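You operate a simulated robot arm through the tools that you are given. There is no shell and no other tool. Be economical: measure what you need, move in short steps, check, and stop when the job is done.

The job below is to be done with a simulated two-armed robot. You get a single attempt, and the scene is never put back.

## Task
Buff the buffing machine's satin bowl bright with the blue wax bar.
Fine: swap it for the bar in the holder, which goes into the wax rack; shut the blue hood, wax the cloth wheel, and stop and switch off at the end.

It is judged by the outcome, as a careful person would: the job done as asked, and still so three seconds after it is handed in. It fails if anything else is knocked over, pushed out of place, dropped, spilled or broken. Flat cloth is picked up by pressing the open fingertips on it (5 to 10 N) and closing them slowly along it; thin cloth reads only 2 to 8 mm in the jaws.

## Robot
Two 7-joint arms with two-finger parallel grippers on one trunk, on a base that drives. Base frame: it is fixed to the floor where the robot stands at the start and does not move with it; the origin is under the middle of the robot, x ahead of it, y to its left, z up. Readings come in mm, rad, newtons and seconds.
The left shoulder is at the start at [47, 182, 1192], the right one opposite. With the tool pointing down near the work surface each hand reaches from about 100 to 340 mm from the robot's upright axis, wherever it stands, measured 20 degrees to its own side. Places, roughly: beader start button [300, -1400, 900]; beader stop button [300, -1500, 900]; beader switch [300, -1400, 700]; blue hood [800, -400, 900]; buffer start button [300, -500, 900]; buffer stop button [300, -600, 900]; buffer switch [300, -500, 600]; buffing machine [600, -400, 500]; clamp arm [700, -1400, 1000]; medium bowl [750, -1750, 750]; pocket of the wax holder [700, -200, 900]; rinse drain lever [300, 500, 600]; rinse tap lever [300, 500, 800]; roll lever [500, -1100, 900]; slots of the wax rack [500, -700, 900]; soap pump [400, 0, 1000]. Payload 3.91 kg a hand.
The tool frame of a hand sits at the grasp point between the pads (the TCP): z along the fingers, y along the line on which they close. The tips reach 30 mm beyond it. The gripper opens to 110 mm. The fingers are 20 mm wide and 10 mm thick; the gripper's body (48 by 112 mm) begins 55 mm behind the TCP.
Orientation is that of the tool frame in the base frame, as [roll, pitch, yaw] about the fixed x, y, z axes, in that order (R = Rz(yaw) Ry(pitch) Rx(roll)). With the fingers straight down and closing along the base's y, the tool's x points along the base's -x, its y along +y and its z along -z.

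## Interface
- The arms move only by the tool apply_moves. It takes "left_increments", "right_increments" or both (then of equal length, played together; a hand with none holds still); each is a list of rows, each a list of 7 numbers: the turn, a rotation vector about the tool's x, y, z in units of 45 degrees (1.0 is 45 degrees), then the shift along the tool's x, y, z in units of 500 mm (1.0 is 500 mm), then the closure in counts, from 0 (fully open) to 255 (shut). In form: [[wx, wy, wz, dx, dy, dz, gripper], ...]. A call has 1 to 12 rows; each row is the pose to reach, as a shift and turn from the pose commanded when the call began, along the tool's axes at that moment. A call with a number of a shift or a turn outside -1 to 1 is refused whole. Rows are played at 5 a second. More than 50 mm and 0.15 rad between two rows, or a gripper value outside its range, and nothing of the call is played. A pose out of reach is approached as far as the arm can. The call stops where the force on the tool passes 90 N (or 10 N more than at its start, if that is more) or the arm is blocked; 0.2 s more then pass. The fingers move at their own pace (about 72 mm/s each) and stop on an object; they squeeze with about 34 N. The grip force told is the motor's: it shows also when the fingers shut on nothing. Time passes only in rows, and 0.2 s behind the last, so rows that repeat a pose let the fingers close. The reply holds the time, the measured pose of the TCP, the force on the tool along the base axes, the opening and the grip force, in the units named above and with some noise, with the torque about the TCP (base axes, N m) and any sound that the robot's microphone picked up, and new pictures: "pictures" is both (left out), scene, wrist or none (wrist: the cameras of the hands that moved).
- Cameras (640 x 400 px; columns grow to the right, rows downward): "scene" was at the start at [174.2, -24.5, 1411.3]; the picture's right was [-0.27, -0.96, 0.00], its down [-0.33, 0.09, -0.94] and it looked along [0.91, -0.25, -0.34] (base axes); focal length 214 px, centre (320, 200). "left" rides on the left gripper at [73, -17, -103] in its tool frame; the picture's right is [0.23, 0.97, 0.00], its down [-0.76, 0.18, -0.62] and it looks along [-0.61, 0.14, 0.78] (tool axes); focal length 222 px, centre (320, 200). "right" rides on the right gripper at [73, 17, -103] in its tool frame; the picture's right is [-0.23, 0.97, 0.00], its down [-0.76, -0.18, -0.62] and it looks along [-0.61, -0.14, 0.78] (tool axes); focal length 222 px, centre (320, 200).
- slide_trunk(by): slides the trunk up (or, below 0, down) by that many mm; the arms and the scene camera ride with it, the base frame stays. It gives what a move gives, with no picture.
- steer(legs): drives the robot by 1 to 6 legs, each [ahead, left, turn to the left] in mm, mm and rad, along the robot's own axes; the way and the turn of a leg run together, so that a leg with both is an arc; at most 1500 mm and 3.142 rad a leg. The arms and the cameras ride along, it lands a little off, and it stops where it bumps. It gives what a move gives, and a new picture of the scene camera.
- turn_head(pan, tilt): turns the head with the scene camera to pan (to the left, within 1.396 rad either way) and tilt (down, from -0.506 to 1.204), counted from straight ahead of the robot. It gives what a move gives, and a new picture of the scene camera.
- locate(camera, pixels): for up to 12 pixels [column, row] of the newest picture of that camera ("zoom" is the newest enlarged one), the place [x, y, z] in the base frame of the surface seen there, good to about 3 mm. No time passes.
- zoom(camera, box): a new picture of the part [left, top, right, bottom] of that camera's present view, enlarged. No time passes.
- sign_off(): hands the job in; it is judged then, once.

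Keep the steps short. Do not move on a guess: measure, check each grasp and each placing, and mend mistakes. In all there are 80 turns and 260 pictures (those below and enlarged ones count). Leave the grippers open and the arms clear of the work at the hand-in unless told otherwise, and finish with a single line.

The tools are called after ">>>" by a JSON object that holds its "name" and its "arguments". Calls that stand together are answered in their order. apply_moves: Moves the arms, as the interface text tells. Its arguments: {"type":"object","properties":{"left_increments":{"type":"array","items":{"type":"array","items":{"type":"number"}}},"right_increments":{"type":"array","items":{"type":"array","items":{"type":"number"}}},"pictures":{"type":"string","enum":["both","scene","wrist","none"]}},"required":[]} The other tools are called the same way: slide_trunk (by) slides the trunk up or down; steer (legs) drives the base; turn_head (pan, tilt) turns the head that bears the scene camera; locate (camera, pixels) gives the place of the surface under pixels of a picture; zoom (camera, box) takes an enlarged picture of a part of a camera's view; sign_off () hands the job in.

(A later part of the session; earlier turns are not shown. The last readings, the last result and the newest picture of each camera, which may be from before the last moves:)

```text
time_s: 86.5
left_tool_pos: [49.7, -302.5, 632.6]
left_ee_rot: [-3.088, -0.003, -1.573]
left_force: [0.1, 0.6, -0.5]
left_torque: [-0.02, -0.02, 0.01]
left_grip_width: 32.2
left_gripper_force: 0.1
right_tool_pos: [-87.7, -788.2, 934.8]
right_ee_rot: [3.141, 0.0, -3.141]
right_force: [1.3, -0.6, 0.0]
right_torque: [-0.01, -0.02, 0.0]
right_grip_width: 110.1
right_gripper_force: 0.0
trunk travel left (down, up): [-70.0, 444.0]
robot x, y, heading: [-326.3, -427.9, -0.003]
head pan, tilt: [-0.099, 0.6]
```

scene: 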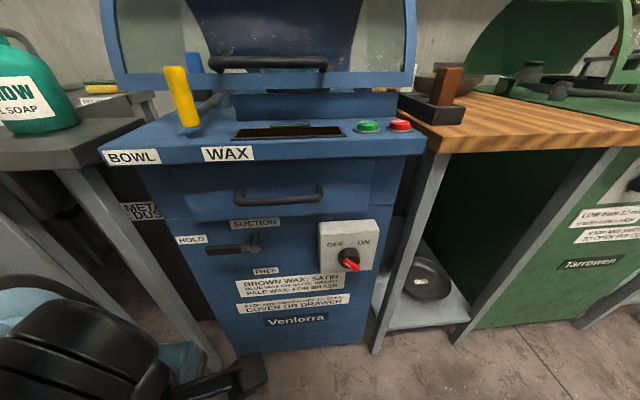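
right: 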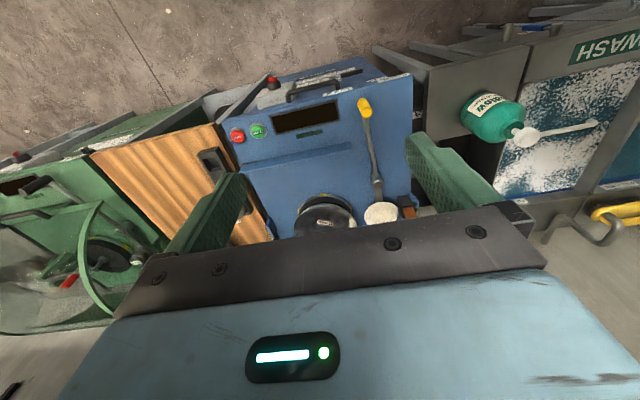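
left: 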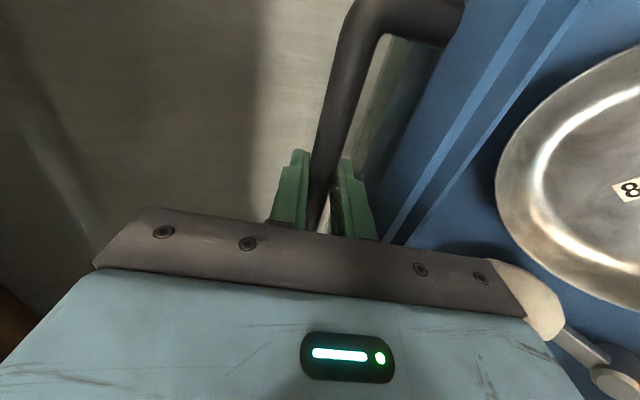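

I have a clear view of the switch. I'll zoom and measure it.

>>> {"name": "zoom", "arguments": {"camera": "scene", "box": [310, 210, 390, 280]}}

>>> {"name": "locate", "arguments": {"camera": "zoom", "pixels": [[270, 330], [285, 345], [320, 375], [345, 395], [300, 360], [330, 310], [200, 150], [500, 150], [180, 380], [520, 380], [270, 290], [370, 330]]}}

>>> {"name": "zoom", "arguments": {"camera": "scene", "box": [335, 240, 375, 280]}}

```text
5.71 times, centred on (350, 245) of scene
```

zoom: 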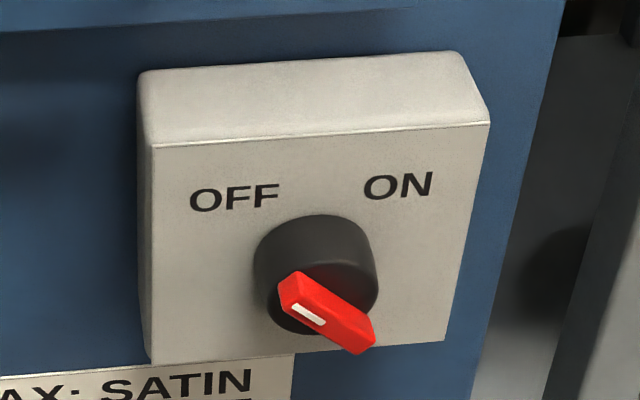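

```text
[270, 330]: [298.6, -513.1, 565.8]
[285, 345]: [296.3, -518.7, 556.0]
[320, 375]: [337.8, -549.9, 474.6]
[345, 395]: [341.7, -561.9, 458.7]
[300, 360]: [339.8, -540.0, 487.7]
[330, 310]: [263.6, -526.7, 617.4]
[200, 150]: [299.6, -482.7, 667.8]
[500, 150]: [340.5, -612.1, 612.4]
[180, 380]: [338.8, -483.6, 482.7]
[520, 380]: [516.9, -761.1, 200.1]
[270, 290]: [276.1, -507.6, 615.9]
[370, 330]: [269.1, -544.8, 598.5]
```

```text
10.00 times, centred on (355, 260) of scene
```

zoom: 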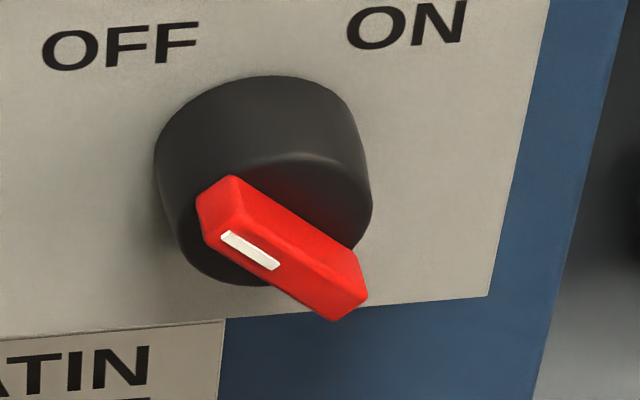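

>>> {"name": "locate", "arguments": {"camera": "zoom", "pixels": [[225, 240], [270, 265], [215, 235], [340, 305], [235, 190], [350, 265], [290, 260], [200, 205], [280, 240]]}}

```text
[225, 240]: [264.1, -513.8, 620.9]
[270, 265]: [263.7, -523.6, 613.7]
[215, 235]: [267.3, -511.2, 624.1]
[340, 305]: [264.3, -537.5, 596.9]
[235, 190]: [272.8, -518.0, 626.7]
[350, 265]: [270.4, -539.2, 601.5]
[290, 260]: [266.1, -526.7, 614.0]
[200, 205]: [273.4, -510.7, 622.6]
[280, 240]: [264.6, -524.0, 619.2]
```

The red bar's front face is at x≈264, centred at (-526, 611), and it points up-left to OFF at about 45°. I'll bring the right hand round to point forward, in two stages.

>>> {"name": "apply_moves", "arguments": {"right_increments": [[0, -0.167, 0, -0.049, 0.062, 0.045, 60], [0, -0.333, 0, -0.098, 0.125, 0.09, 120], [0, -0.5, 0, -0.147, 0.187, 0.135, 180], [0, -0.667, 0, -0.196, 0.249, 0.18, 185], [0, -0.833, 0, -0.245, 0.312, 0.225, 185], [0, -1, 0, -0.294, 0.374, 0.27, 185], [0, -1, 0, -0.294, 0.374, 0.27, 185]], "pictures": "none"}}

>>> {"name": "apply_moves", "arguments": {"right_increments": [[0, -0.167, 0, 0.018, 0.025, 0.07, 185], [0, -0.333, 0, 0.037, 0.049, 0.14, 185], [0, -0.5, 0, 0.055, 0.074, 0.21, 185], [0, -0.667, 0, 0.073, 0.099, 0.281, 185], [0, -0.833, 0, 0.092, 0.123, 0.351, 185], [0, -1, 0, 0.11, 0.148, 0.421, 185], [0, -1, 0, 0.11, 0.148, 0.421, 185]], "pictures": "scene"}}

```text
time_s: 88.3
left_tool_pos: [49.4, -302.1, 633.7]
left_ee_rot: [-3.09, -0.002, -1.571]
left_force: [0.1, 0.0, 0.2]
left_torque: [0.0, 0.01, 0.01]
left_grip_width: 32.6
left_gripper_force: 0.1
right_tool_pos: [136.5, -601.7, 875.7]
right_ee_rot: [2.954, 0.769, 2.87]
right_force: [0.5, 0.1, 0.4]
right_torque: [-0.01, 0.01, -0.02]
right_grip_width: 30.2
right_gripper_force: 0.1
right hand out of reach, approached as far as the arm can: row 4, 5, 6, 7
trunk travel left (down, up): [-70.0, 444.0]
robot x, y, heading: [-323.0, -423.2, 0.002]
head pan, tilt: [-0.099, 0.6]
stopped in row 7 (right hand): the arm was blocked; the commanded pose is now the measured one
```

```text
time_s: 89.0
left_tool_pos: [48.6, -301.2, 633.4]
left_ee_rot: [-3.087, -0.003, -1.571]
left_force: [-0.9, 0.1, -0.7]
left_torque: [0.01, -0.02, -0.01]
left_grip_width: 32.2
left_gripper_force: 0.0
right_tool_pos: [235.7, -588.4, 879.6]
right_ee_rot: [2.433, 1.15, 2.194]
right_force: [0.6, -0.7, 1.1]
right_torque: [0.02, 0.01, 0.02]
right_grip_width: 30.3
right_gripper_force: 0.1
trunk travel left (down, up): [-70.0, 444.0]
robot x, y, heading: [-327.5, -428.4, 0.001]
head pan, tilt: [-0.099, 0.6]
stopped in row 3 (right hand): the arm was blocked; the commanded pose is now the measured one
```

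scene: 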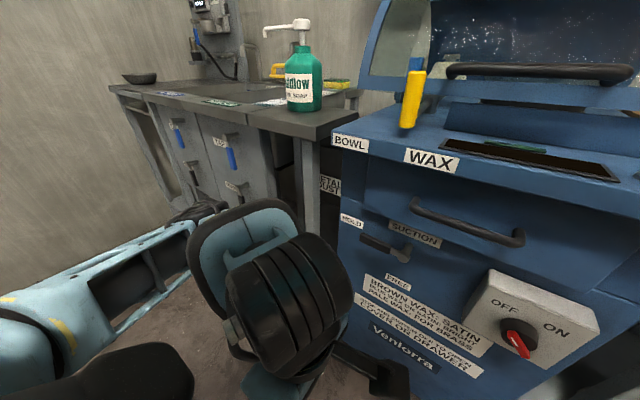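

The right arm was blocked and the view has shifted, so the arm is likely leaning on the head. I'll back the base 160 mm to give the arm room, then continue forward and down.

>>> {"name": "steer", "arguments": {"legs": [[-160, 0, 0]]}}

>>> {"name": "apply_moves", "arguments": {"right_increments": [[-0.041, -0.05, -0.054, 0.071, 0.001, 0.039, 185], [-0.082, -0.1, -0.109, 0.142, 0.003, 0.078, 185], [-0.123, -0.15, -0.163, 0.213, 0.004, 0.117, 185], [-0.164, -0.199, -0.218, 0.284, 0.006, 0.157, 185], [-0.205, -0.249, -0.272, 0.355, 0.007, 0.196, 185], [-0.246, -0.299, -0.327, 0.426, 0.009, 0.235, 185], [-0.287, -0.349, -0.381, 0.497, 0.01, 0.274, 185], [-0.287, -0.349, -0.381, 0.497, 0.01, 0.274, 185]]}}

```text
time_s: 90.5
left_tool_pos: [-112.5, -300.9, 633.3]
left_ee_rot: [-3.089, -0.002, -1.568]
left_force: [-0.1, -0.2, 0.1]
left_torque: [0.01, -0.01, -0.04]
left_grip_width: 32.4
left_gripper_force: 0.1
right_tool_pos: [76.7, -586.7, 880.0]
right_ee_rot: [2.433, 1.15, 2.197]
right_force: [-0.3, 0.5, -1.1]
right_torque: [0.01, 0.0, 0.01]
right_grip_width: 30.2
right_gripper_force: 0.1
trunk travel left (down, up): [-70.0, 444.0]
robot x, y, heading: [-484.0, -426.7, 0.004]
head pan, tilt: [-0.099, 0.6]
```

scene: 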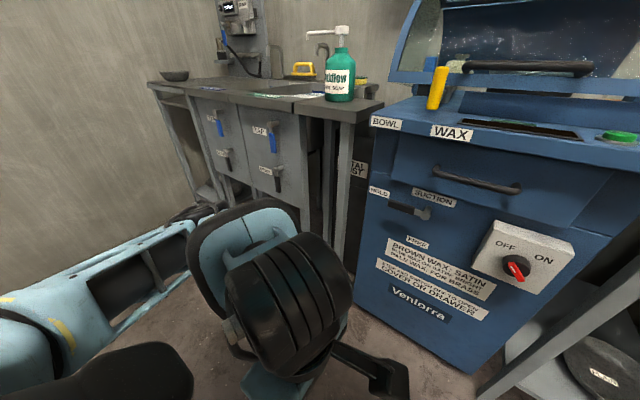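

```text
time_s: 92.3
left_tool_pos: [-110.9, -301.7, 633.0]
left_ee_rot: [-3.09, 0.0, -1.57]
left_force: [-0.5, -0.2, 0.2]
left_torque: [-0.03, 0.03, 0.01]
left_grip_width: 32.4
left_gripper_force: 0.0
right_tool_pos: [119.3, -576.4, 775.5]
right_ee_rot: [2.685, 1.468, 2.634]
right_force: [0.4, 0.8, 0.0]
right_torque: [0.02, 0.02, 0.0]
right_grip_width: 30.3
right_gripper_force: 0.0
right hand out of reach, approached as far as the arm can: row 4, 5, 6, 7, 8
trunk travel left (down, up): [-70.0, 444.0]
robot x, y, heading: [-486.3, -423.2, 0.005]
head pan, tilt: [-0.099, 0.6]
```

scene: 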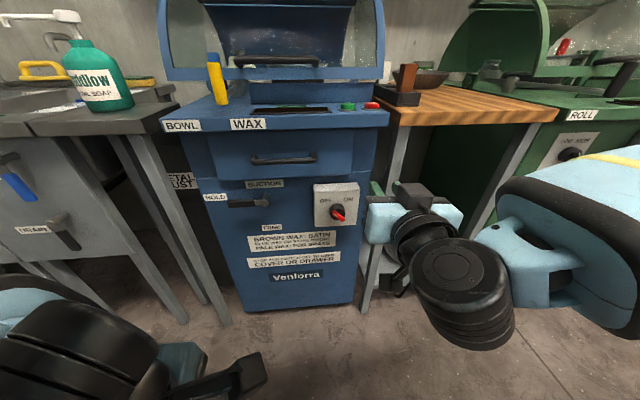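
right: 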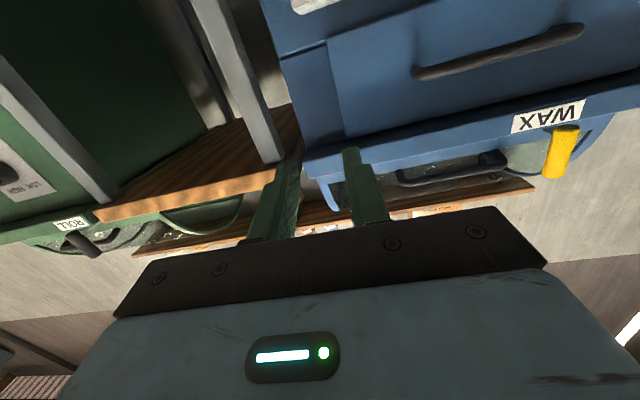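

The head is free again and the hand is almost exactly forward-pointing. I'll lower the trunk another 65 mm and then move towards the knob.

>>> {"name": "slide_trunk", "arguments": {"by": -68}}

>>> {"name": "apply_moves", "arguments": {"right_increments": [[0, 0, 0, 0.05, 0.025, 0.04, 185], [0, 0, 0, 0.1, 0.05, 0.08, 185], [0, 0, 0, 0.15, 0.075, 0.11, 185], [0, 0, 0, 0.19, 0.1, 0.13, 185], [0, 0, 0, 0.19, 0.1, 0.13, 185]], "pictures": "scene"}}

```text
time_s: 93.3
left_tool_pos: [-101.3, -301.9, 574.8]
left_ee_rot: [-3.109, -0.001, -1.567]
left_force: [-0.9, 0.4, -0.3]
left_torque: [-0.03, 0.03, 0.0]
left_grip_width: 32.4
left_gripper_force: 0.0
right_tool_pos: [124.4, -581.5, 717.0]
right_ee_rot: [2.696, 1.464, 2.644]
right_force: [-1.0, -0.2, -0.2]
right_torque: [0.0, -0.01, -0.02]
right_grip_width: 30.2
right_gripper_force: 0.1
trunk travel left (down, up): [-2.0, 512.0]
robot x, y, heading: [-483.1, -425.2, 0.007]
head pan, tilt: [-0.099, 0.6]
```

```text
time_s: 94.5
left_tool_pos: [-101.6, -301.8, 574.7]
left_ee_rot: [-3.109, -0.001, -1.569]
left_force: [0.3, 0.5, 0.3]
left_torque: [0.02, -0.02, 0.01]
left_grip_width: 32.5
left_gripper_force: 0.0
right_tool_pos: [144.3, -570.4, 719.5]
right_ee_rot: [2.726, 1.457, 2.672]
right_force: [-1.0, -0.5, 1.0]
right_torque: [0.01, -0.03, 0.01]
right_grip_width: 30.3
right_gripper_force: 0.1
right hand out of reach, approached as far as the arm can: row 1, 2, 3, 4, 5
trunk travel left (down, up): [-2.0, 512.0]
robot x, y, heading: [-486.9, -425.5, -0.001]
head pan, tilt: [-0.099, 0.6]
```

scene: 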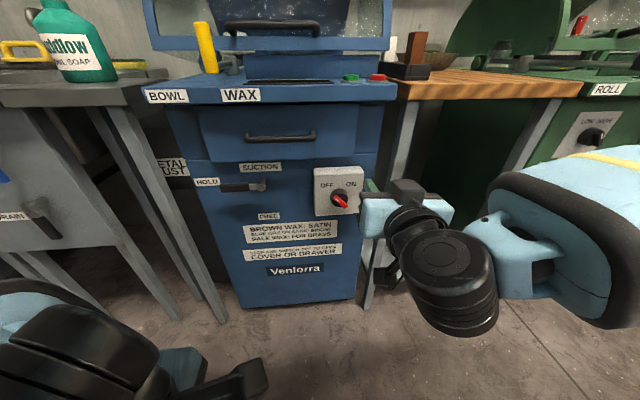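

The arm is at a limit when low and horizontal. A tilted tool should reach, and the knob can be pushed over by its end with closed fingertips. I'll tilt the hand 45° down and approach to the left of the knob.

>>> {"name": "apply_moves", "arguments": {"right_increments": [[0, 0.167, 0, 0.013, 0.027, 0.015, 255], [0, 0.333, 0, 0.027, 0.053, 0.03, 255], [0, 0.5, 0, 0.04, 0.08, 0.045, 255], [0, 0.667, 0, 0.053, 0.107, 0.06, 255], [0, 0.833, 0, 0.067, 0.133, 0.075, 255], [0, 1, 0, 0.08, 0.16, 0.09, 255], [0, 1, 0, 0.08, 0.16, 0.09, 255]]}}

```text
time_s: 96.1
left_tool_pos: [-101.8, -302.0, 576.6]
left_ee_rot: [-3.108, -0.002, -1.568]
left_force: [0.5, -0.3, 0.1]
left_torque: [-0.02, -0.01, 0.05]
left_grip_width: 32.0
left_gripper_force: 0.1
right_tool_pos: [179.6, -545.8, 672.5]
right_ee_rot: [3.082, 0.686, 3.05]
right_force: [0.1, 0.2, -0.6]
right_torque: [0.03, 0.0, 0.03]
right_grip_width: 0.0
right_gripper_force: 34.0
right hand out of reach, approached as far as the arm can: row 3, 4, 5, 6, 7
trunk travel left (down, up): [-2.0, 512.0]
robot x, y, heading: [-484.8, -428.0, 0.001]
head pan, tilt: [-0.099, 0.6]
```

scene: 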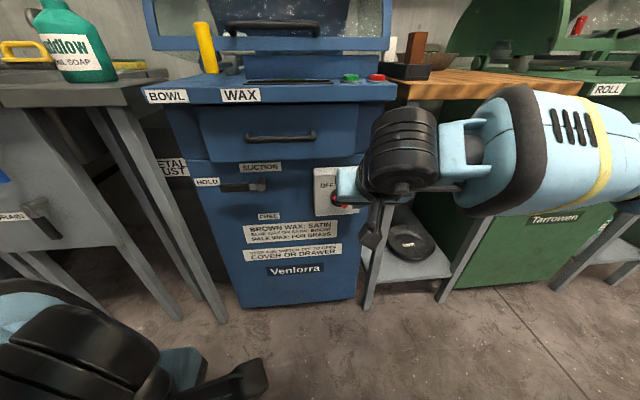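
right: 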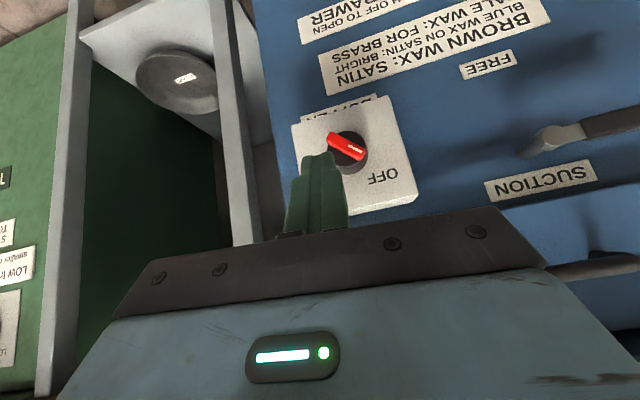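

The tool sees the knob. The arm is near its limit, so I'll pull the hand back 60 mm and drive the base 130 ahead and 56 left, giving the arm slack beside the knob.

>>> {"name": "apply_moves", "arguments": {"right_increments": [[0, 0, 0, 0.046, 0, -0.038, 255], [0, 0, 0, 0.092, 0, -0.076, 255], [0, 0, 0, 0.092, 0, -0.076, 255]], "pictures": "none"}}

>>> {"name": "steer", "arguments": {"legs": [[0, 56, 0], [110, 0, 0]]}}

>>> {"name": "zoom", "arguments": {"camera": "right", "box": [220, 60, 440, 240]}}

```text
time_s: 96.9
left_tool_pos: [-100.6, -301.6, 575.6]
left_ee_rot: [-3.107, 0.0, -1.569]
left_force: [0.3, 0.2, 0.7]
left_torque: [-0.01, 0.01, 0.0]
left_grip_width: 32.3
left_gripper_force: 0.1
right_tool_pos: [120.9, -541.0, 675.5]
right_ee_rot: [3.082, 0.689, 3.05]
right_force: [1.0, 0.6, -0.8]
right_torque: [0.02, -0.01, 0.01]
right_grip_width: 0.0
right_gripper_force: 34.0
trunk travel left (down, up): [-2.0, 512.0]
robot x, y, heading: [-485.6, -427.2, 0.001]
head pan, tilt: [-0.099, 0.6]
```

```text
time_s: 98.9
left_tool_pos: [7.5, -246.0, 574.9]
left_ee_rot: [-3.107, -0.001, -1.571]
left_force: [-0.5, 0.6, 0.3]
left_torque: [-0.02, -0.02, 0.0]
left_grip_width: 32.5
left_gripper_force: 0.1
right_tool_pos: [231.3, -485.4, 675.4]
right_ee_rot: [3.081, 0.687, 3.049]
right_force: [0.6, -0.2, -0.4]
right_torque: [0.01, -0.01, 0.02]
right_grip_width: 0.0
right_gripper_force: 33.8
trunk travel left (down, up): [-2.0, 512.0]
robot x, y, heading: [-374.1, -370.3, -0.001]
head pan, tilt: [-0.099, 0.6]
```

scene: 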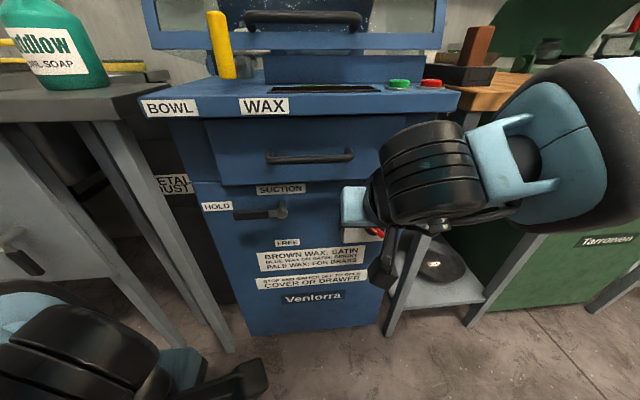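

```text
2.22 times, centred on (330, 150) of right
```

zoom: 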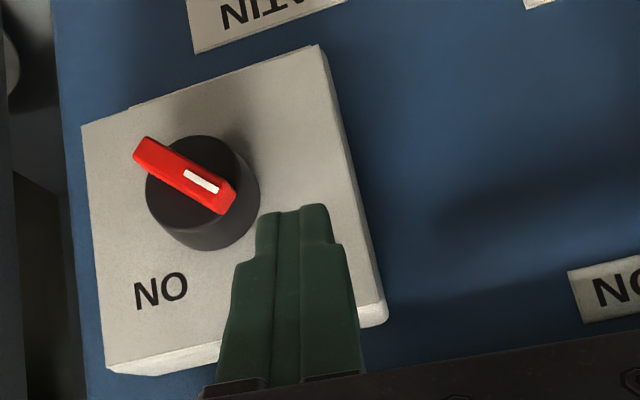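

>>> {"name": "locate", "arguments": {"camera": "zoom", "pixels": [[228, 195], [222, 210], [145, 145], [190, 175], [215, 183], [265, 215], [325, 210], [295, 212]]}}

```text
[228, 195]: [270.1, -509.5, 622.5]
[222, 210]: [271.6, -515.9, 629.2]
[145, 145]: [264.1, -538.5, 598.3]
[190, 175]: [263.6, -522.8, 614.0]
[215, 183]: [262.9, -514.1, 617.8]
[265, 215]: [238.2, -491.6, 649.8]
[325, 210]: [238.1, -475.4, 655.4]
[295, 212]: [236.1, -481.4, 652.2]
```

The fingertips are left of the marker end. I'll lower to z≈617 at the bar's depth, then push 36 mm to the right in small steps.

>>> {"name": "apply_moves", "arguments": {"right_increments": [[0, 0, 0, 0.009, -0.001, 0.038, 255], [0, 0, 0, 0.0187, -0.0015, 0.0753, 255], [0, 0, 0, 0.0187, -0.0015, 0.0753, 255], [0, 0, 0, 0.017, -0.0255, 0.0753, 255], [0, 0, 0, 0.0155, -0.0495, 0.0753, 255], [0, 0, 0, 0.0136, -0.0733, 0.0753, 255], [0, 0, 0, 0.0136, -0.0733, 0.0753, 255]]}}

>>> {"name": "zoom", "arguments": {"camera": "right", "box": [220, 60, 440, 240]}}

```text
time_s: 100.5
left_tool_pos: [7.2, -244.9, 575.3]
left_ee_rot: [-3.107, -0.001, -1.569]
left_force: [0.7, 1.0, 0.7]
left_torque: [0.02, 0.02, 0.0]
left_grip_width: 32.3
left_gripper_force: 0.1
right_tool_pos: [245.0, -519.0, 642.6]
right_ee_rot: [3.084, 0.689, 3.05]
right_force: [-3.6, 14.4, 9.8]
right_torque: [0.24, -0.04, 0.22]
right_grip_width: 0.0
right_gripper_force: 33.8
trunk travel left (down, up): [-2.0, 512.0]
robot x, y, heading: [-378.0, -368.6, 0.003]
head pan, tilt: [-0.099, 0.6]
```

scene: 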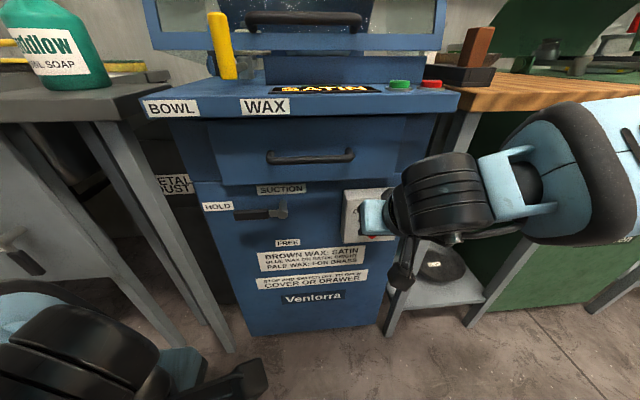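
right: 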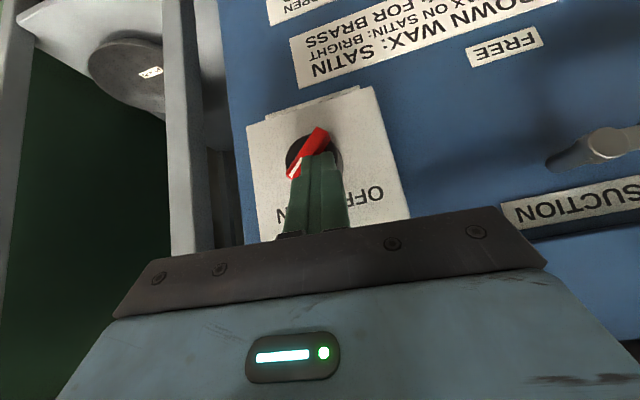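

```text
2.22 times, centred on (330, 150) of right
```

zoom: 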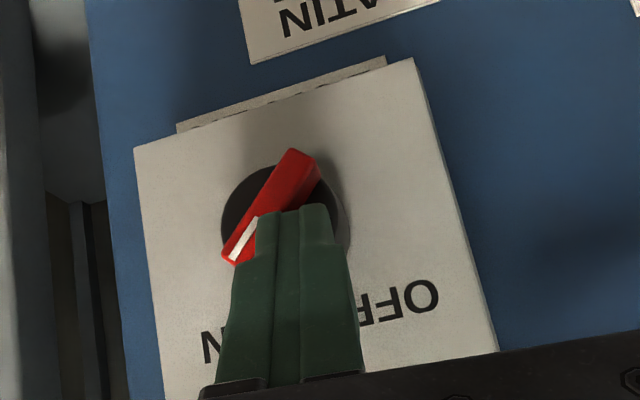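

The switch is at ON and the display lit up. I'll back the finger off and read the display.

>>> {"name": "apply_moves", "arguments": {"right_increments": [[0, 0, 0, 0.001, 0.02, 0, 255], [0, 0, 0, 0.04, 0.02, -0.06, 255], [0, 0, 0, 0.12, 0.02, -0.12, 255], [0, 0, 0, 0.16, 0.02, -0.18, 255]], "pictures": "scene"}}

>>> {"name": "zoom", "arguments": {"camera": "scene", "box": [200, 60, 460, 240]}}

```text
time_s: 101.5
left_tool_pos: [8.6, -245.8, 574.8]
left_ee_rot: [-3.108, 0.0, -1.57]
left_force: [-0.2, 0.2, -0.3]
left_torque: [-0.01, 0.02, 0.02]
left_grip_width: 32.2
left_gripper_force: 0.0
right_tool_pos: [129.2, -504.1, 660.1]
right_ee_rot: [3.082, 0.688, 3.046]
right_force: [-0.8, -0.4, -0.3]
right_torque: [0.01, 0.04, -0.01]
right_grip_width: 0.1
right_gripper_force: 33.5
trunk travel left (down, up): [-2.0, 512.0]
robot x, y, heading: [-377.9, -372.6, 0.001]
head pan, tilt: [-0.099, 0.6]
```

scene: 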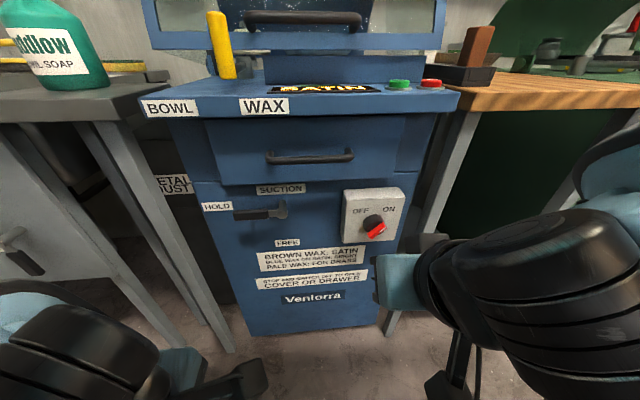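

```text
2.22 times, centred on (330, 150) of scene
```

zoom: 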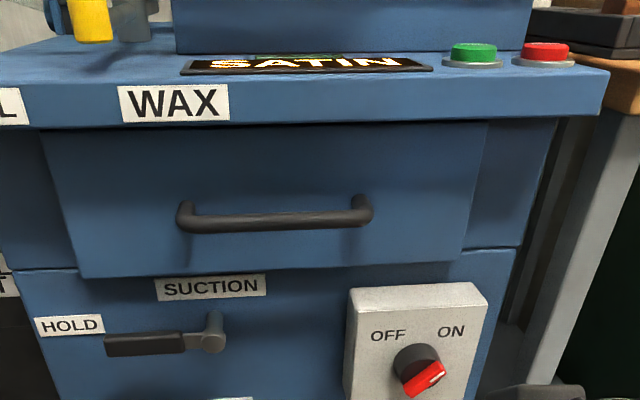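

The display reads SATIN and the power is on. I'll raise the trunk back to working height.

>>> {"name": "slide_trunk", "arguments": {"by": 448}}

>>> {"name": "apply_moves", "arguments": {"left_increments": [[0, 0, 0.167, 0, 0, 0, 100], [0, 0, 0.333, 0, 0, 0, 100], [0, 0, 0.5, 0, 0, 0, 100], [0, 0, 0.667, 0, 0, 0, 100], [0, 0, 0.833, 0, 0, 0, 100], [0, 0, 1, 0, 0, 0, 100]], "right_increments": [[0, 0.15, 0, 0, 0, 0, 255], [0, 0.3, 0, 0, 0, 0, 255], [0, 0.45, 0, 0, 0, 0, 255], [0, 0.6, 0, 0, 0, 0, 255], [0, 0.75, 0, 0, 0, 0, 255], [0, 0.876, 0, 0, 0, 0, 255]], "pictures": "none"}}

>>> {"name": "apply_moves", "arguments": {"left_increments": [[0, 0, 0.167, 0, 0, 0, 100], [0, 0, 0.333, 0, 0, 0, 100], [0, 0, 0.5, 0, 0, 0, 100], [0, 0, 0.667, 0, 0, 0, 100], [0, 0, 0.833, 0, 0, 0, 100], [0, 0, 1, 0, 0, 0, 100], [0, 0, 1, 0, 0, 0, 100]], "pictures": "scene"}}

```text
refused: 448 is not a number from -400 to 400
```

```text
time_s: 102.9
left_tool_pos: [8.2, -246.5, 575.2]
left_ee_rot: [-3.117, 0.023, -2.359]
left_force: [-0.3, -0.1, 0.3]
left_torque: [-0.02, -0.03, 0.0]
left_grip_width: 66.9
left_gripper_force: 0.1
right_tool_pos: [129.2, -505.9, 659.5]
right_ee_rot: [3.096, -0.001, 3.088]
right_force: [-0.3, -0.5, 0.6]
right_torque: [-0.01, -0.06, 0.02]
right_grip_width: 0.1
right_gripper_force: 34.5
trunk travel left (down, up): [-2.0, 512.0]
robot x, y, heading: [-373.7, -374.2, 0.002]
head pan, tilt: [-0.099, 0.6]
```

```text
time_s: 104.5
left_tool_pos: [7.7, -245.6, 575.3]
left_ee_rot: [-3.141, 0.034, -3.141]
left_force: [0.4, 0.4, -0.3]
left_torque: [0.01, 0.01, 0.01]
left_grip_width: 66.9
left_gripper_force: 0.1
right_tool_pos: [129.2, -506.4, 659.0]
right_ee_rot: [3.096, -0.001, 3.086]
right_force: [-0.3, 0.1, -0.1]
right_torque: [-0.01, -0.06, -0.02]
right_grip_width: 0.0
right_gripper_force: 34.1
trunk travel left (down, up): [-2.0, 512.0]
robot x, y, heading: [-374.7, -371.1, 0.002]
head pan, tilt: [-0.099, 0.6]
```

scene: 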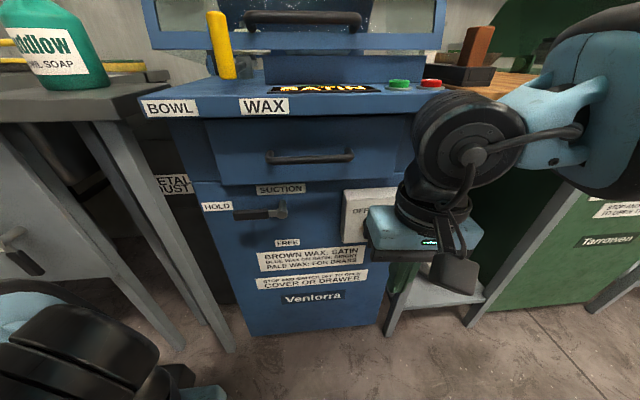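

Both hands are vertical now. I'll raise the trunk in two steps, then drive up to the panel.

>>> {"name": "slide_trunk", "arguments": {"by": 400}}

>>> {"name": "slide_trunk", "arguments": {"by": 60}}

>>> {"name": "steer", "arguments": {"legs": [[290, -40, 0]]}}

>>> {"name": "turn_head", "arguments": {"pan": 0.0, "tilt": 0.85}}

```text
time_s: 108.3
left_tool_pos: [7.5, -245.5, 975.4]
left_ee_rot: [-3.14, 0.033, -3.139]
left_force: [0.1, 1.4, 0.3]
left_torque: [0.01, 0.0, -0.05]
left_grip_width: 66.8
left_gripper_force: 0.0
right_tool_pos: [129.7, -506.0, 1060.5]
right_ee_rot: [3.094, 0.006, 3.082]
right_force: [0.7, 0.3, 0.1]
right_torque: [-0.01, -0.02, 0.0]
right_grip_width: 0.0
right_gripper_force: 33.9
trunk travel left (down, up): [-402.0, 112.0]
robot x, y, heading: [-376.2, -370.1, -0.0]
head pan, tilt: [-0.099, 0.6]
```

```text
time_s: 109.3
left_tool_pos: [8.4, -245.0, 1032.9]
left_ee_rot: [3.14, 0.03, -3.14]
left_force: [0.6, -0.2, -0.1]
left_torque: [0.0, 0.04, -0.02]
left_grip_width: 66.9
left_gripper_force: 0.0
right_tool_pos: [117.1, -508.3, 1182.4]
right_ee_rot: [3.086, 0.127, 3.077]
right_force: [0.1, -0.3, -0.3]
right_torque: [0.0, 0.04, -0.02]
right_grip_width: 0.3
right_gripper_force: 34.1
trunk travel left (down, up): [-462.0, 52.0]
robot x, y, heading: [-374.4, -372.0, -0.001]
head pan, tilt: [-0.099, 0.6]
```

```text
time_s: 111.3
left_tool_pos: [298.1, -283.9, 1036.4]
left_ee_rot: [-3.14, 0.034, -3.136]
left_force: [0.4, 0.5, 0.5]
left_torque: [0.05, 0.02, -0.01]
left_grip_width: 66.5
left_gripper_force: 0.0
right_tool_pos: [407.9, -545.6, 1183.7]
right_ee_rot: [3.083, 0.13, 3.082]
right_force: [1.0, -0.7, 0.2]
right_torque: [0.03, 0.02, 0.0]
right_grip_width: 0.1
right_gripper_force: 34.0
trunk travel left (down, up): [-462.0, 52.0]
robot x, y, heading: [-85.1, -409.2, 0.003]
head pan, tilt: [-0.099, 0.6]
```

scene: 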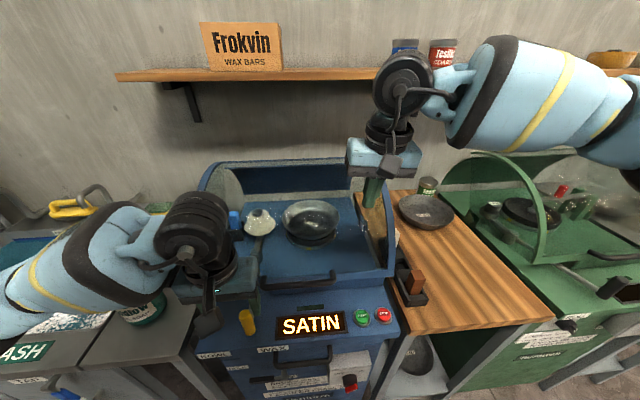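

```text
time_s: 112.1
left_tool_pos: [298.8, -284.5, 1035.8]
left_ee_rot: [3.14, 0.032, -3.136]
left_force: [-0.3, 0.9, -0.6]
left_torque: [0.01, -0.04, -0.01]
left_grip_width: 66.9
left_gripper_force: 0.0
right_tool_pos: [407.3, -545.9, 1183.3]
right_ee_rot: [3.083, 0.129, 3.081]
right_force: [0.1, 0.2, -0.4]
right_torque: [0.0, 0.0, 0.0]
right_grip_width: 0.2
right_gripper_force: 34.0
trunk travel left (down, up): [-462.0, 52.0]
robot x, y, heading: [-85.4, -412.6, 0.003]
head pan, tilt: [0.0, 0.85]
```

scene: 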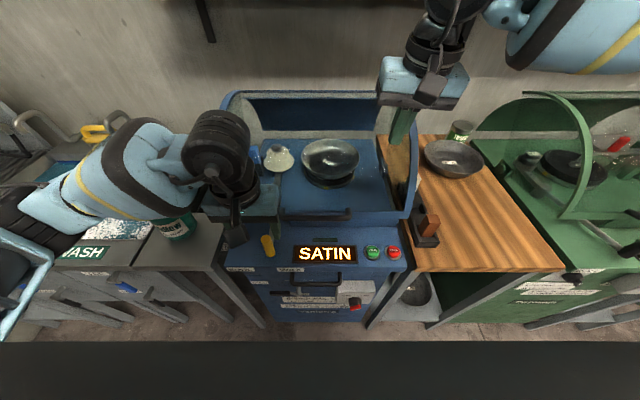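

I'll measure the yellow lever handle and the buttons from here.

>>> {"name": "zoom", "arguments": {"camera": "scene", "box": [220, 130, 420, 290]}}

>>> {"name": "locate", "arguments": {"camera": "scene", "pixels": [[265, 238], [267, 245], [269, 253], [373, 251], [394, 252], [279, 160], [276, 190]]}}

>>> {"name": "zoom", "arguments": {"camera": "left", "box": [160, 0, 480, 200]}}

```text
2.50 times, centred on (320, 210) of scene
```

zoom: 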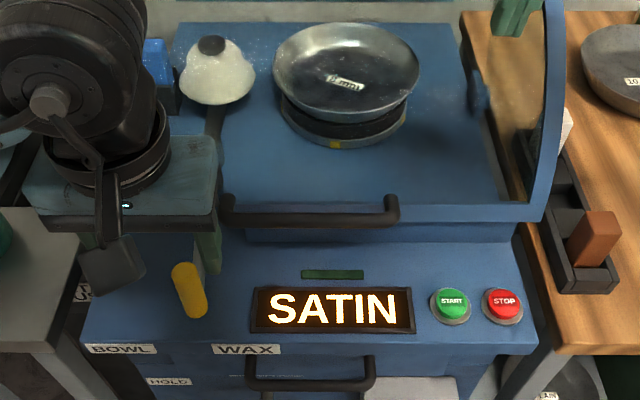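

```text
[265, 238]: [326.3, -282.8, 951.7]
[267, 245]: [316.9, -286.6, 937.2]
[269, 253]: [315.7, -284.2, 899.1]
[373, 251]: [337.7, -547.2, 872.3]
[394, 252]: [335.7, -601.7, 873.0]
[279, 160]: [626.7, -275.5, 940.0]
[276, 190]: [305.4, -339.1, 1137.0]
```

```text
2.00 times, centred on (320, 100) of left
5 turns are left
```

zoom: 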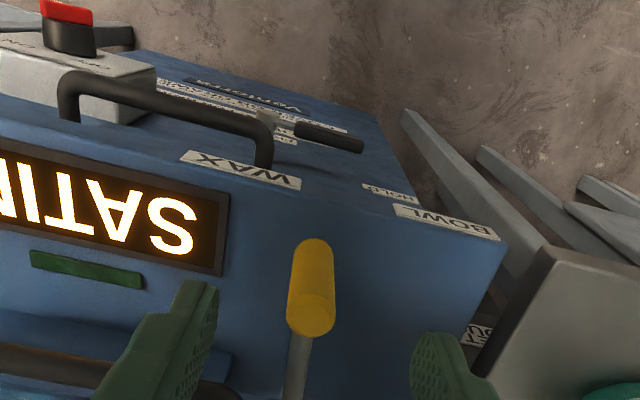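

Only a few turns remain, so I'll batch. First, the left hand grips the yellow lever at (327, -285) while the right hand presses START at (338, -547). Then the right hand rises while the left swings the lever to WAX and holds it.

>>> {"name": "apply_moves", "arguments": {"left_increments": [[0, 0, 0, -0.016, 0, 0.07, 100], [0, 0, 0, -0.033, 0, 0.14, 100], [0, 0, 0, -0.049, 0, 0.214, 100], [0, 0, 0, -0.049, 0, 0.214, 200], [0, 0, 0, -0.049, 0, 0.214, 230], [0, 0, 0, -0.049, 0, 0.214, 230], [0, 0, 0, -0.049, 0, 0.214, 230], [0, 0, 0, -0.049, 0, 0.214, 230], [0, 0, 0, -0.049, 0, 0.214, 230], [0, 0, 0, -0.049, 0, 0.214, 230], [0, 0, 0, -0.049, 0, 0.214, 230]], "right_increments": [[0, 0, 0, 0.035, -0.0075, 0.083, 255], [0, 0, 0, 0.07, -0.015, 0.165, 255], [0, 0, 0, 0.105, -0.0225, 0.248, 255], [0, 0, 0, 0.14, -0.03, 0.331, 255], [0, 0, 0, 0.176, -0.0375, 0.413, 255], [0, 0, 0, 0.211, -0.045, 0.496, 255], [0, 0, 0, 0.214, -0.0465, 0.52, 255], [0, 0, 0, 0.2165, -0.0475, 0.535, 255], [0, 0, 0, 0.2179, -0.0481, 0.5495, 255], [0, 0, 0, 0.2179, -0.0481, 0.5495, 255], [0, 0, 0, 0.211, -0.045, 0.48, 255]], "pictures": "scene"}}

>>> {"name": "apply_moves", "arguments": {"left_increments": [[0, 0, 0, -0.002, -0.016, 0, 230], [0, 0, 0, -0.004, -0.032, 0, 230], [0, 0, 0, -0.006, -0.048, 0, 230], [0, 0, 0, -0.009, -0.064, 0, 230], [0, 0, 0, -0.012, -0.08, 0, 230], [0, 0, 0, -0.012, -0.08, 0, 230], [0, 0, 0, -0.012, -0.08, 0, 230], [0, 0, 0, -0.012, -0.08, 0, 230], [0, 0, 0, -0.012, -0.08, 0, 230], [0, 0, 0, -0.012, -0.08, 0, 230], [0, 0, 0, -0.012, -0.08, 0, 230], [0, 0, 0, -0.012, -0.08, 0, 230]], "pictures": "scene"}}

>>> {"name": "zoom", "arguments": {"camera": "scene", "box": [200, 120, 420, 290]}}

```text
time_s: 114.5
left_tool_pos: [325.7, -283.1, 930.9]
left_ee_rot: [-3.141, 0.033, -3.138]
left_force: [1.4, 0.4, -2.2]
left_torque: [0.66, -0.56, -0.08]
left_grip_width: 23.7
left_gripper_force: 45.0
right_tool_pos: [334.2, -549.9, 929.1]
right_ee_rot: [3.083, 0.127, 3.081]
right_force: [0.6, -0.4, 0.0]
right_torque: [-0.01, -0.02, 0.02]
right_grip_width: 0.1
right_gripper_force: 34.2
trunk travel left (down, up): [-462.0, 52.0]
robot x, y, heading: [-86.1, -407.4, -0.0]
head pan, tilt: [0.0, 0.85]
heard: click
```

scene: 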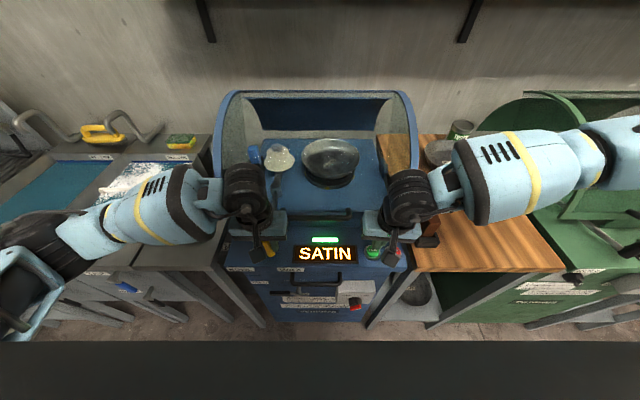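

```text
time_s: 117.1
left_tool_pos: [331.0, -314.1, 930.8]
left_ee_rot: [3.132, 0.034, -3.132]
left_force: [-16.7, 58.3, 22.8]
left_torque: [-1.52, -0.44, 0.21]
left_grip_width: 23.8
left_gripper_force: 44.6
right_tool_pos: [332.4, -544.2, 931.3]
right_ee_rot: [3.09, 0.133, 3.082]
right_force: [0.5, 0.7, 0.4]
right_torque: [-0.01, -0.01, 0.01]
right_grip_width: 0.0
right_gripper_force: 34.3
trunk travel left (down, up): [-462.0, 52.0]
robot x, y, heading: [-83.2, -411.7, 0.008]
head pan, tilt: [0.0, 0.85]
```

scene: 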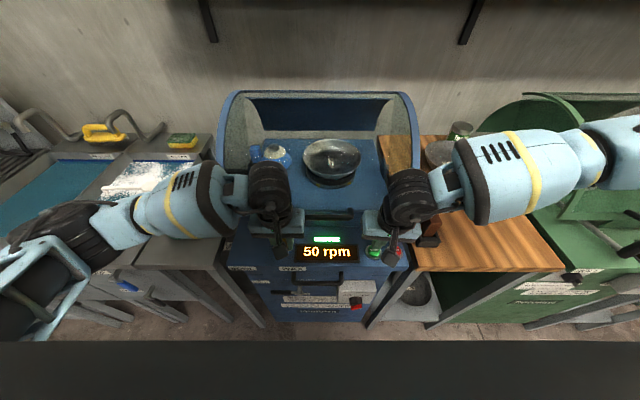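

```text
2.35 times, centred on (310, 205) of scene
4 turns are left
```

zoom: 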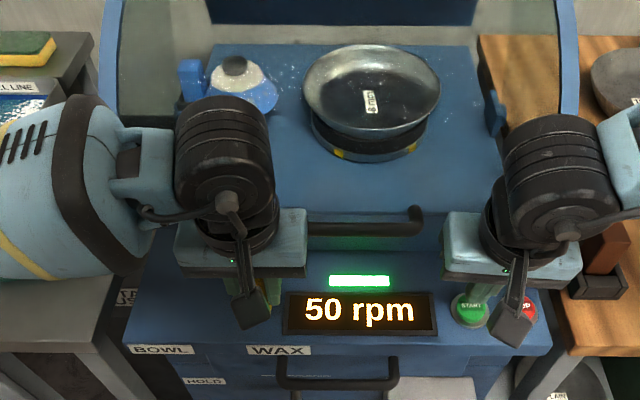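

The machine runs at 50 rpm, and the wheel is touching the bar and picking up blue wax. I'll hold the wax contact a bit longer, then swing the lever to BOWL and hold it there, checking the display.

>>> {"name": "apply_moves", "arguments": {"left_increments": [[0, 0, 0, 0, 0, 0, 230], [0, 0, 0, 0, 0, 0, 230], [0, 0, 0, 0, 0, 0, 230], [0, 0, 0, 0, 0, 0, 230], [0, 0, 0, 0, 0, 0, 230], [0, 0, 0, 0, 0, 0, 230], [0, 0, 0, 0, 0, 0, 230], [0, 0, 0, 0, 0, 0, 230], [0, 0, 0, 0, 0, 0, 230], [0, 0, 0, 0, 0, 0, 230], [0, 0, 0, 0, 0, 0, 230], [0, 0, 0, 0, 0, 0, 230]], "pictures": "scene"}}

>>> {"name": "apply_moves", "arguments": {"left_increments": [[0, 0, 0, 0.004, 0.04, 0, 230], [0, 0, 0, 0.008, 0.08, 0, 230], [0, 0, 0, 0.01, 0.12, 0, 230], [0, 0, 0, 0.007, 0.16, 0, 230], [0, 0, 0, 0.003, 0.18, 0, 230], [0, 0, 0, 0, 0.196, 0, 230], [0, 0, 0, -0.004, 0.21, 0, 230], [0, 0, 0, -0.008, 0.224, 0, 230], [0, 0, 0, -0.01, 0.236, 0, 230], [0, 0, 0, -0.01, 0.236, 0, 230], [0, 0, 0, -0.01, 0.236, 0, 230], [0, 0, 0, -0.01, 0.236, 0, 230]], "pictures": "scene"}}

>>> {"name": "apply_moves", "arguments": {"left_increments": [[0, 0, 0, 0, 0.008, 0, 230], [0, 0, 0, 0, 0.014, 0, 230], [0, 0, 0, 0, 0.014, 0, 230], [0, 0, 0, 0, 0.014, 0, 230], [0, 0, 0, 0, 0.014, 0, 230], [0, 0, 0, 0, 0.014, 0, 230], [0, 0, 0, 0, 0.014, 0, 230], [0, 0, 0, 0, 0.014, 0, 230], [0, 0, 0, 0, 0.014, 0, 230], [0, 0, 0, 0, 0.014, 0, 230], [0, 0, 0, 0, 0.014, 0, 230], [0, 0, 0, 0, 0.014, 0, 230]], "pictures": "none"}}

>>> {"name": "apply_moves", "arguments": {"left_increments": [[0, 0, 0, 0, 0, 0, 230], [0, 0, 0, 0, 0, 0, 230], [0, 0, 0, 0, 0, 0, 230], [0, 0, 0, 0, 0, 0, 230], [0, 0, 0, 0, 0, 0, 230], [0, 0, 0, 0, 0, 0, 230], [0, 0, 0, 0, 0, 0, 230], [0, 0, 0, 0, 0, 0, 230], [0, 0, 0, 0, 0, 0, 230], [0, 0, 0, 0, 0, 0, 230], [0, 0, 0, 0, 0, 0, 230], [0, 0, 0, 0, 0, 0, 230]], "pictures": "scene"}}

>>> {"name": "apply_moves", "arguments": {"left_increments": [[0, 0, 0, 0, 0.006, 0, 230], [0, 0, 0, 0, 0.006, 0, 230], [0, 0, 0, 0, 0.006, 0, 230], [0, 0, 0, 0, 0.006, 0, 230], [0, 0, 0, 0, 0.006, 0, 230], [0, 0, 0, 0, 0.006, 0, 230], [0, 0, 0, 0, 0.006, 0, 230], [0, 0, 0, 0, 0.006, 0, 230], [0, 0, 0, 0, 0.006, 0, 230], [0, 0, 0, 0, 0.006, 0, 230], [0, 0, 0, 0, 0.006, 0, 230], [0, 0, 0, 0, 0.006, 0, 230]], "pictures": "none"}}

>>> {"name": "apply_moves", "arguments": {"left_increments": [[0, 0, 0, 0, 0, 0, 230], [0, 0, 0, 0, 0, 0, 230], [0, 0, 0, 0, 0, 0, 230], [0, 0, 0, 0, 0, 0, 230], [0, 0, 0, 0, 0, 0, 230], [0, 0, 0, 0, 0, 0, 230], [0, 0, 0, 0, 0, 0, 230], [0, 0, 0, 0, 0, 0, 230], [0, 0, 0, 0, 0, 0, 230], [0, 0, 0, 0, 0, 0, 230], [0, 0, 0, 0, 0, 0, 230], [0, 0, 0, 0, 0, 0, 230]], "pictures": "scene"}}

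>>> {"name": "zoom", "arguments": {"camera": "scene", "box": [200, 120, 420, 290]}}

```text
time_s: 119.7
left_tool_pos: [329.6, -313.8, 929.6]
left_ee_rot: [3.131, 0.032, -3.131]
left_force: [-16.3, 57.0, 23.0]
left_torque: [-1.5, -0.05, 0.13]
left_grip_width: 23.8
left_gripper_force: 45.0
right_tool_pos: [331.4, -543.7, 931.2]
right_ee_rot: [3.09, 0.132, 3.083]
right_force: [0.3, 0.8, -0.2]
right_torque: [-0.04, 0.0, 0.0]
right_grip_width: 0.2
right_gripper_force: 33.9
trunk travel left (down, up): [-462.0, 52.0]
robot x, y, heading: [-84.7, -407.5, 0.008]
head pan, tilt: [0.0, 0.85]
```

scene: 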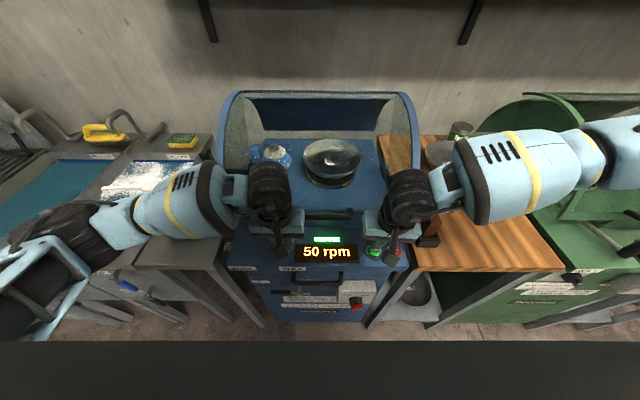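

```text
time_s: 122.3
left_tool_pos: [337.2, -205.5, 928.7]
left_ee_rot: [-3.141, 0.032, -3.137]
left_force: [-1.6, -3.4, -5.4]
left_torque: [0.47, -0.15, -0.09]
left_grip_width: 23.7
left_gripper_force: 45.1
right_tool_pos: [334.4, -550.2, 930.6]
right_ee_rot: [3.083, 0.128, 3.084]
right_force: [0.4, 0.4, 0.6]
right_torque: [-0.01, 0.0, 0.01]
right_grip_width: 0.0
right_gripper_force: 34.4
trunk travel left (down, up): [-462.0, 52.0]
robot x, y, heading: [-82.5, -411.0, 0.004]
head pan, tilt: [0.0, 0.85]
```

scene: 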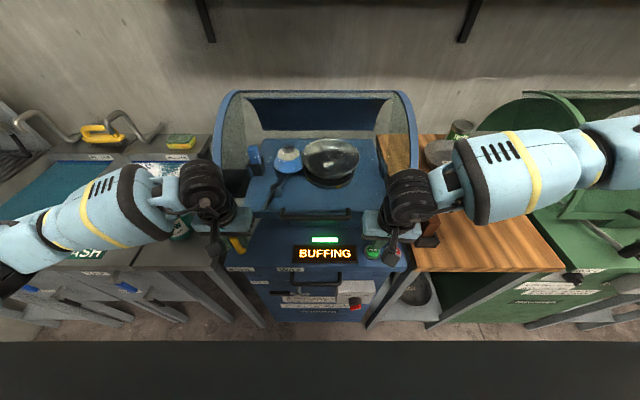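

```text
time_s: 124.9
left_tool_pos: [337.3, -201.2, 928.9]
left_ee_rot: [-3.141, 0.032, -3.137]
left_force: [4.3, -26.9, -8.2]
left_torque: [0.86, -0.15, -0.02]
left_grip_width: 23.8
left_gripper_force: 45.2
right_tool_pos: [335.7, -552.6, 929.8]
right_ee_rot: [3.083, 0.129, 3.081]
right_force: [0.1, -0.5, -0.4]
right_torque: [0.02, -0.01, 0.0]
right_grip_width: 0.0
right_gripper_force: 34.0
trunk travel left (down, up): [-462.0, 52.0]
robot x, y, heading: [-83.6, -411.6, 0.001]
head pan, tilt: [0.0, 0.85]
```

```text
time_s: 127.5
left_tool_pos: [338.6, -201.2, 929.6]
left_ee_rot: [3.14, 0.034, -3.139]
left_force: [3.8, -27.0, -6.7]
left_torque: [0.82, 0.08, 0.09]
left_grip_width: 23.8
left_gripper_force: 44.5
right_tool_pos: [335.4, -552.1, 928.4]
right_ee_rot: [3.082, 0.13, 3.08]
right_force: [-0.4, -0.2, 0.4]
right_torque: [-0.01, -0.01, -0.02]
right_grip_width: 0.0
right_gripper_force: 33.6
trunk travel left (down, up): [-462.0, 52.0]
robot x, y, heading: [-84.3, -409.6, 0.001]
head pan, tilt: [0.0, 0.85]
```

scene: 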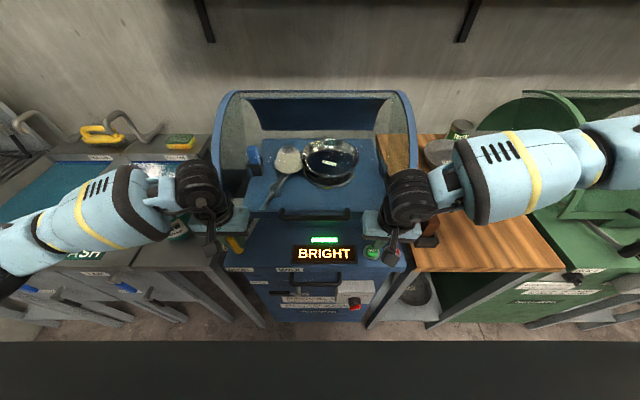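

```text
time_s: 130.1
left_tool_pos: [338.1, -200.8, 930.7]
left_ee_rot: [-3.137, 0.034, -3.138]
left_force: [2.0, -36.3, -11.2]
left_torque: [1.0, 0.16, 0.14]
left_grip_width: 23.8
left_gripper_force: 45.0
right_tool_pos: [334.4, -552.8, 928.9]
right_ee_rot: [3.081, 0.13, 3.08]
right_force: [1.2, -0.3, 0.2]
right_torque: [-0.03, 0.02, 0.0]
right_grip_width: 0.0
right_gripper_force: 33.9
trunk travel left (down, up): [-462.0, 52.0]
robot x, y, heading: [-84.2, -409.9, 0.004]
head pan, tilt: [0.0, 0.85]
```

```text
time_s: 132.7
left_tool_pos: [337.0, -200.6, 929.2]
left_ee_rot: [-3.138, 0.035, -3.14]
left_force: [0.7, -36.2, -12.8]
left_torque: [1.01, -0.06, 0.12]
left_grip_width: 23.6
left_gripper_force: 44.8
right_tool_pos: [335.1, -551.7, 929.3]
right_ee_rot: [3.081, 0.13, 3.08]
right_force: [0.8, 0.3, -0.2]
right_torque: [0.01, -0.01, 0.01]
right_grip_width: 0.0
right_gripper_force: 33.6
trunk travel left (down, up): [-462.0, 52.0]
robot x, y, heading: [-83.9, -408.8, 0.008]
head pan, tilt: [0.0, 0.85]
```

scene: 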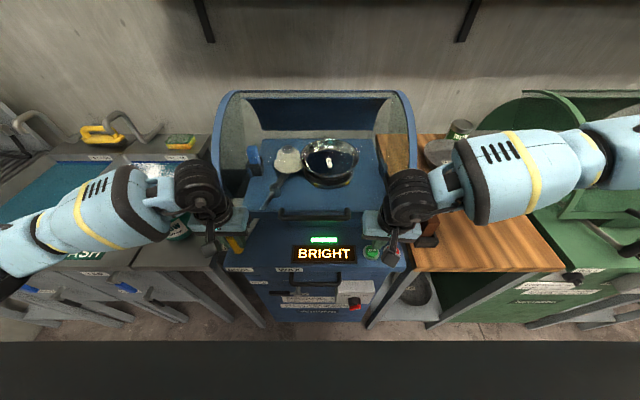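

```text
2.35 times, centred on (310, 205) of scene
3 turns are left
```

zoom: 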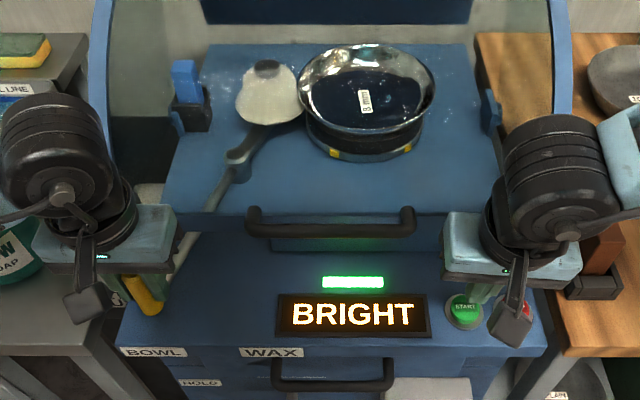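

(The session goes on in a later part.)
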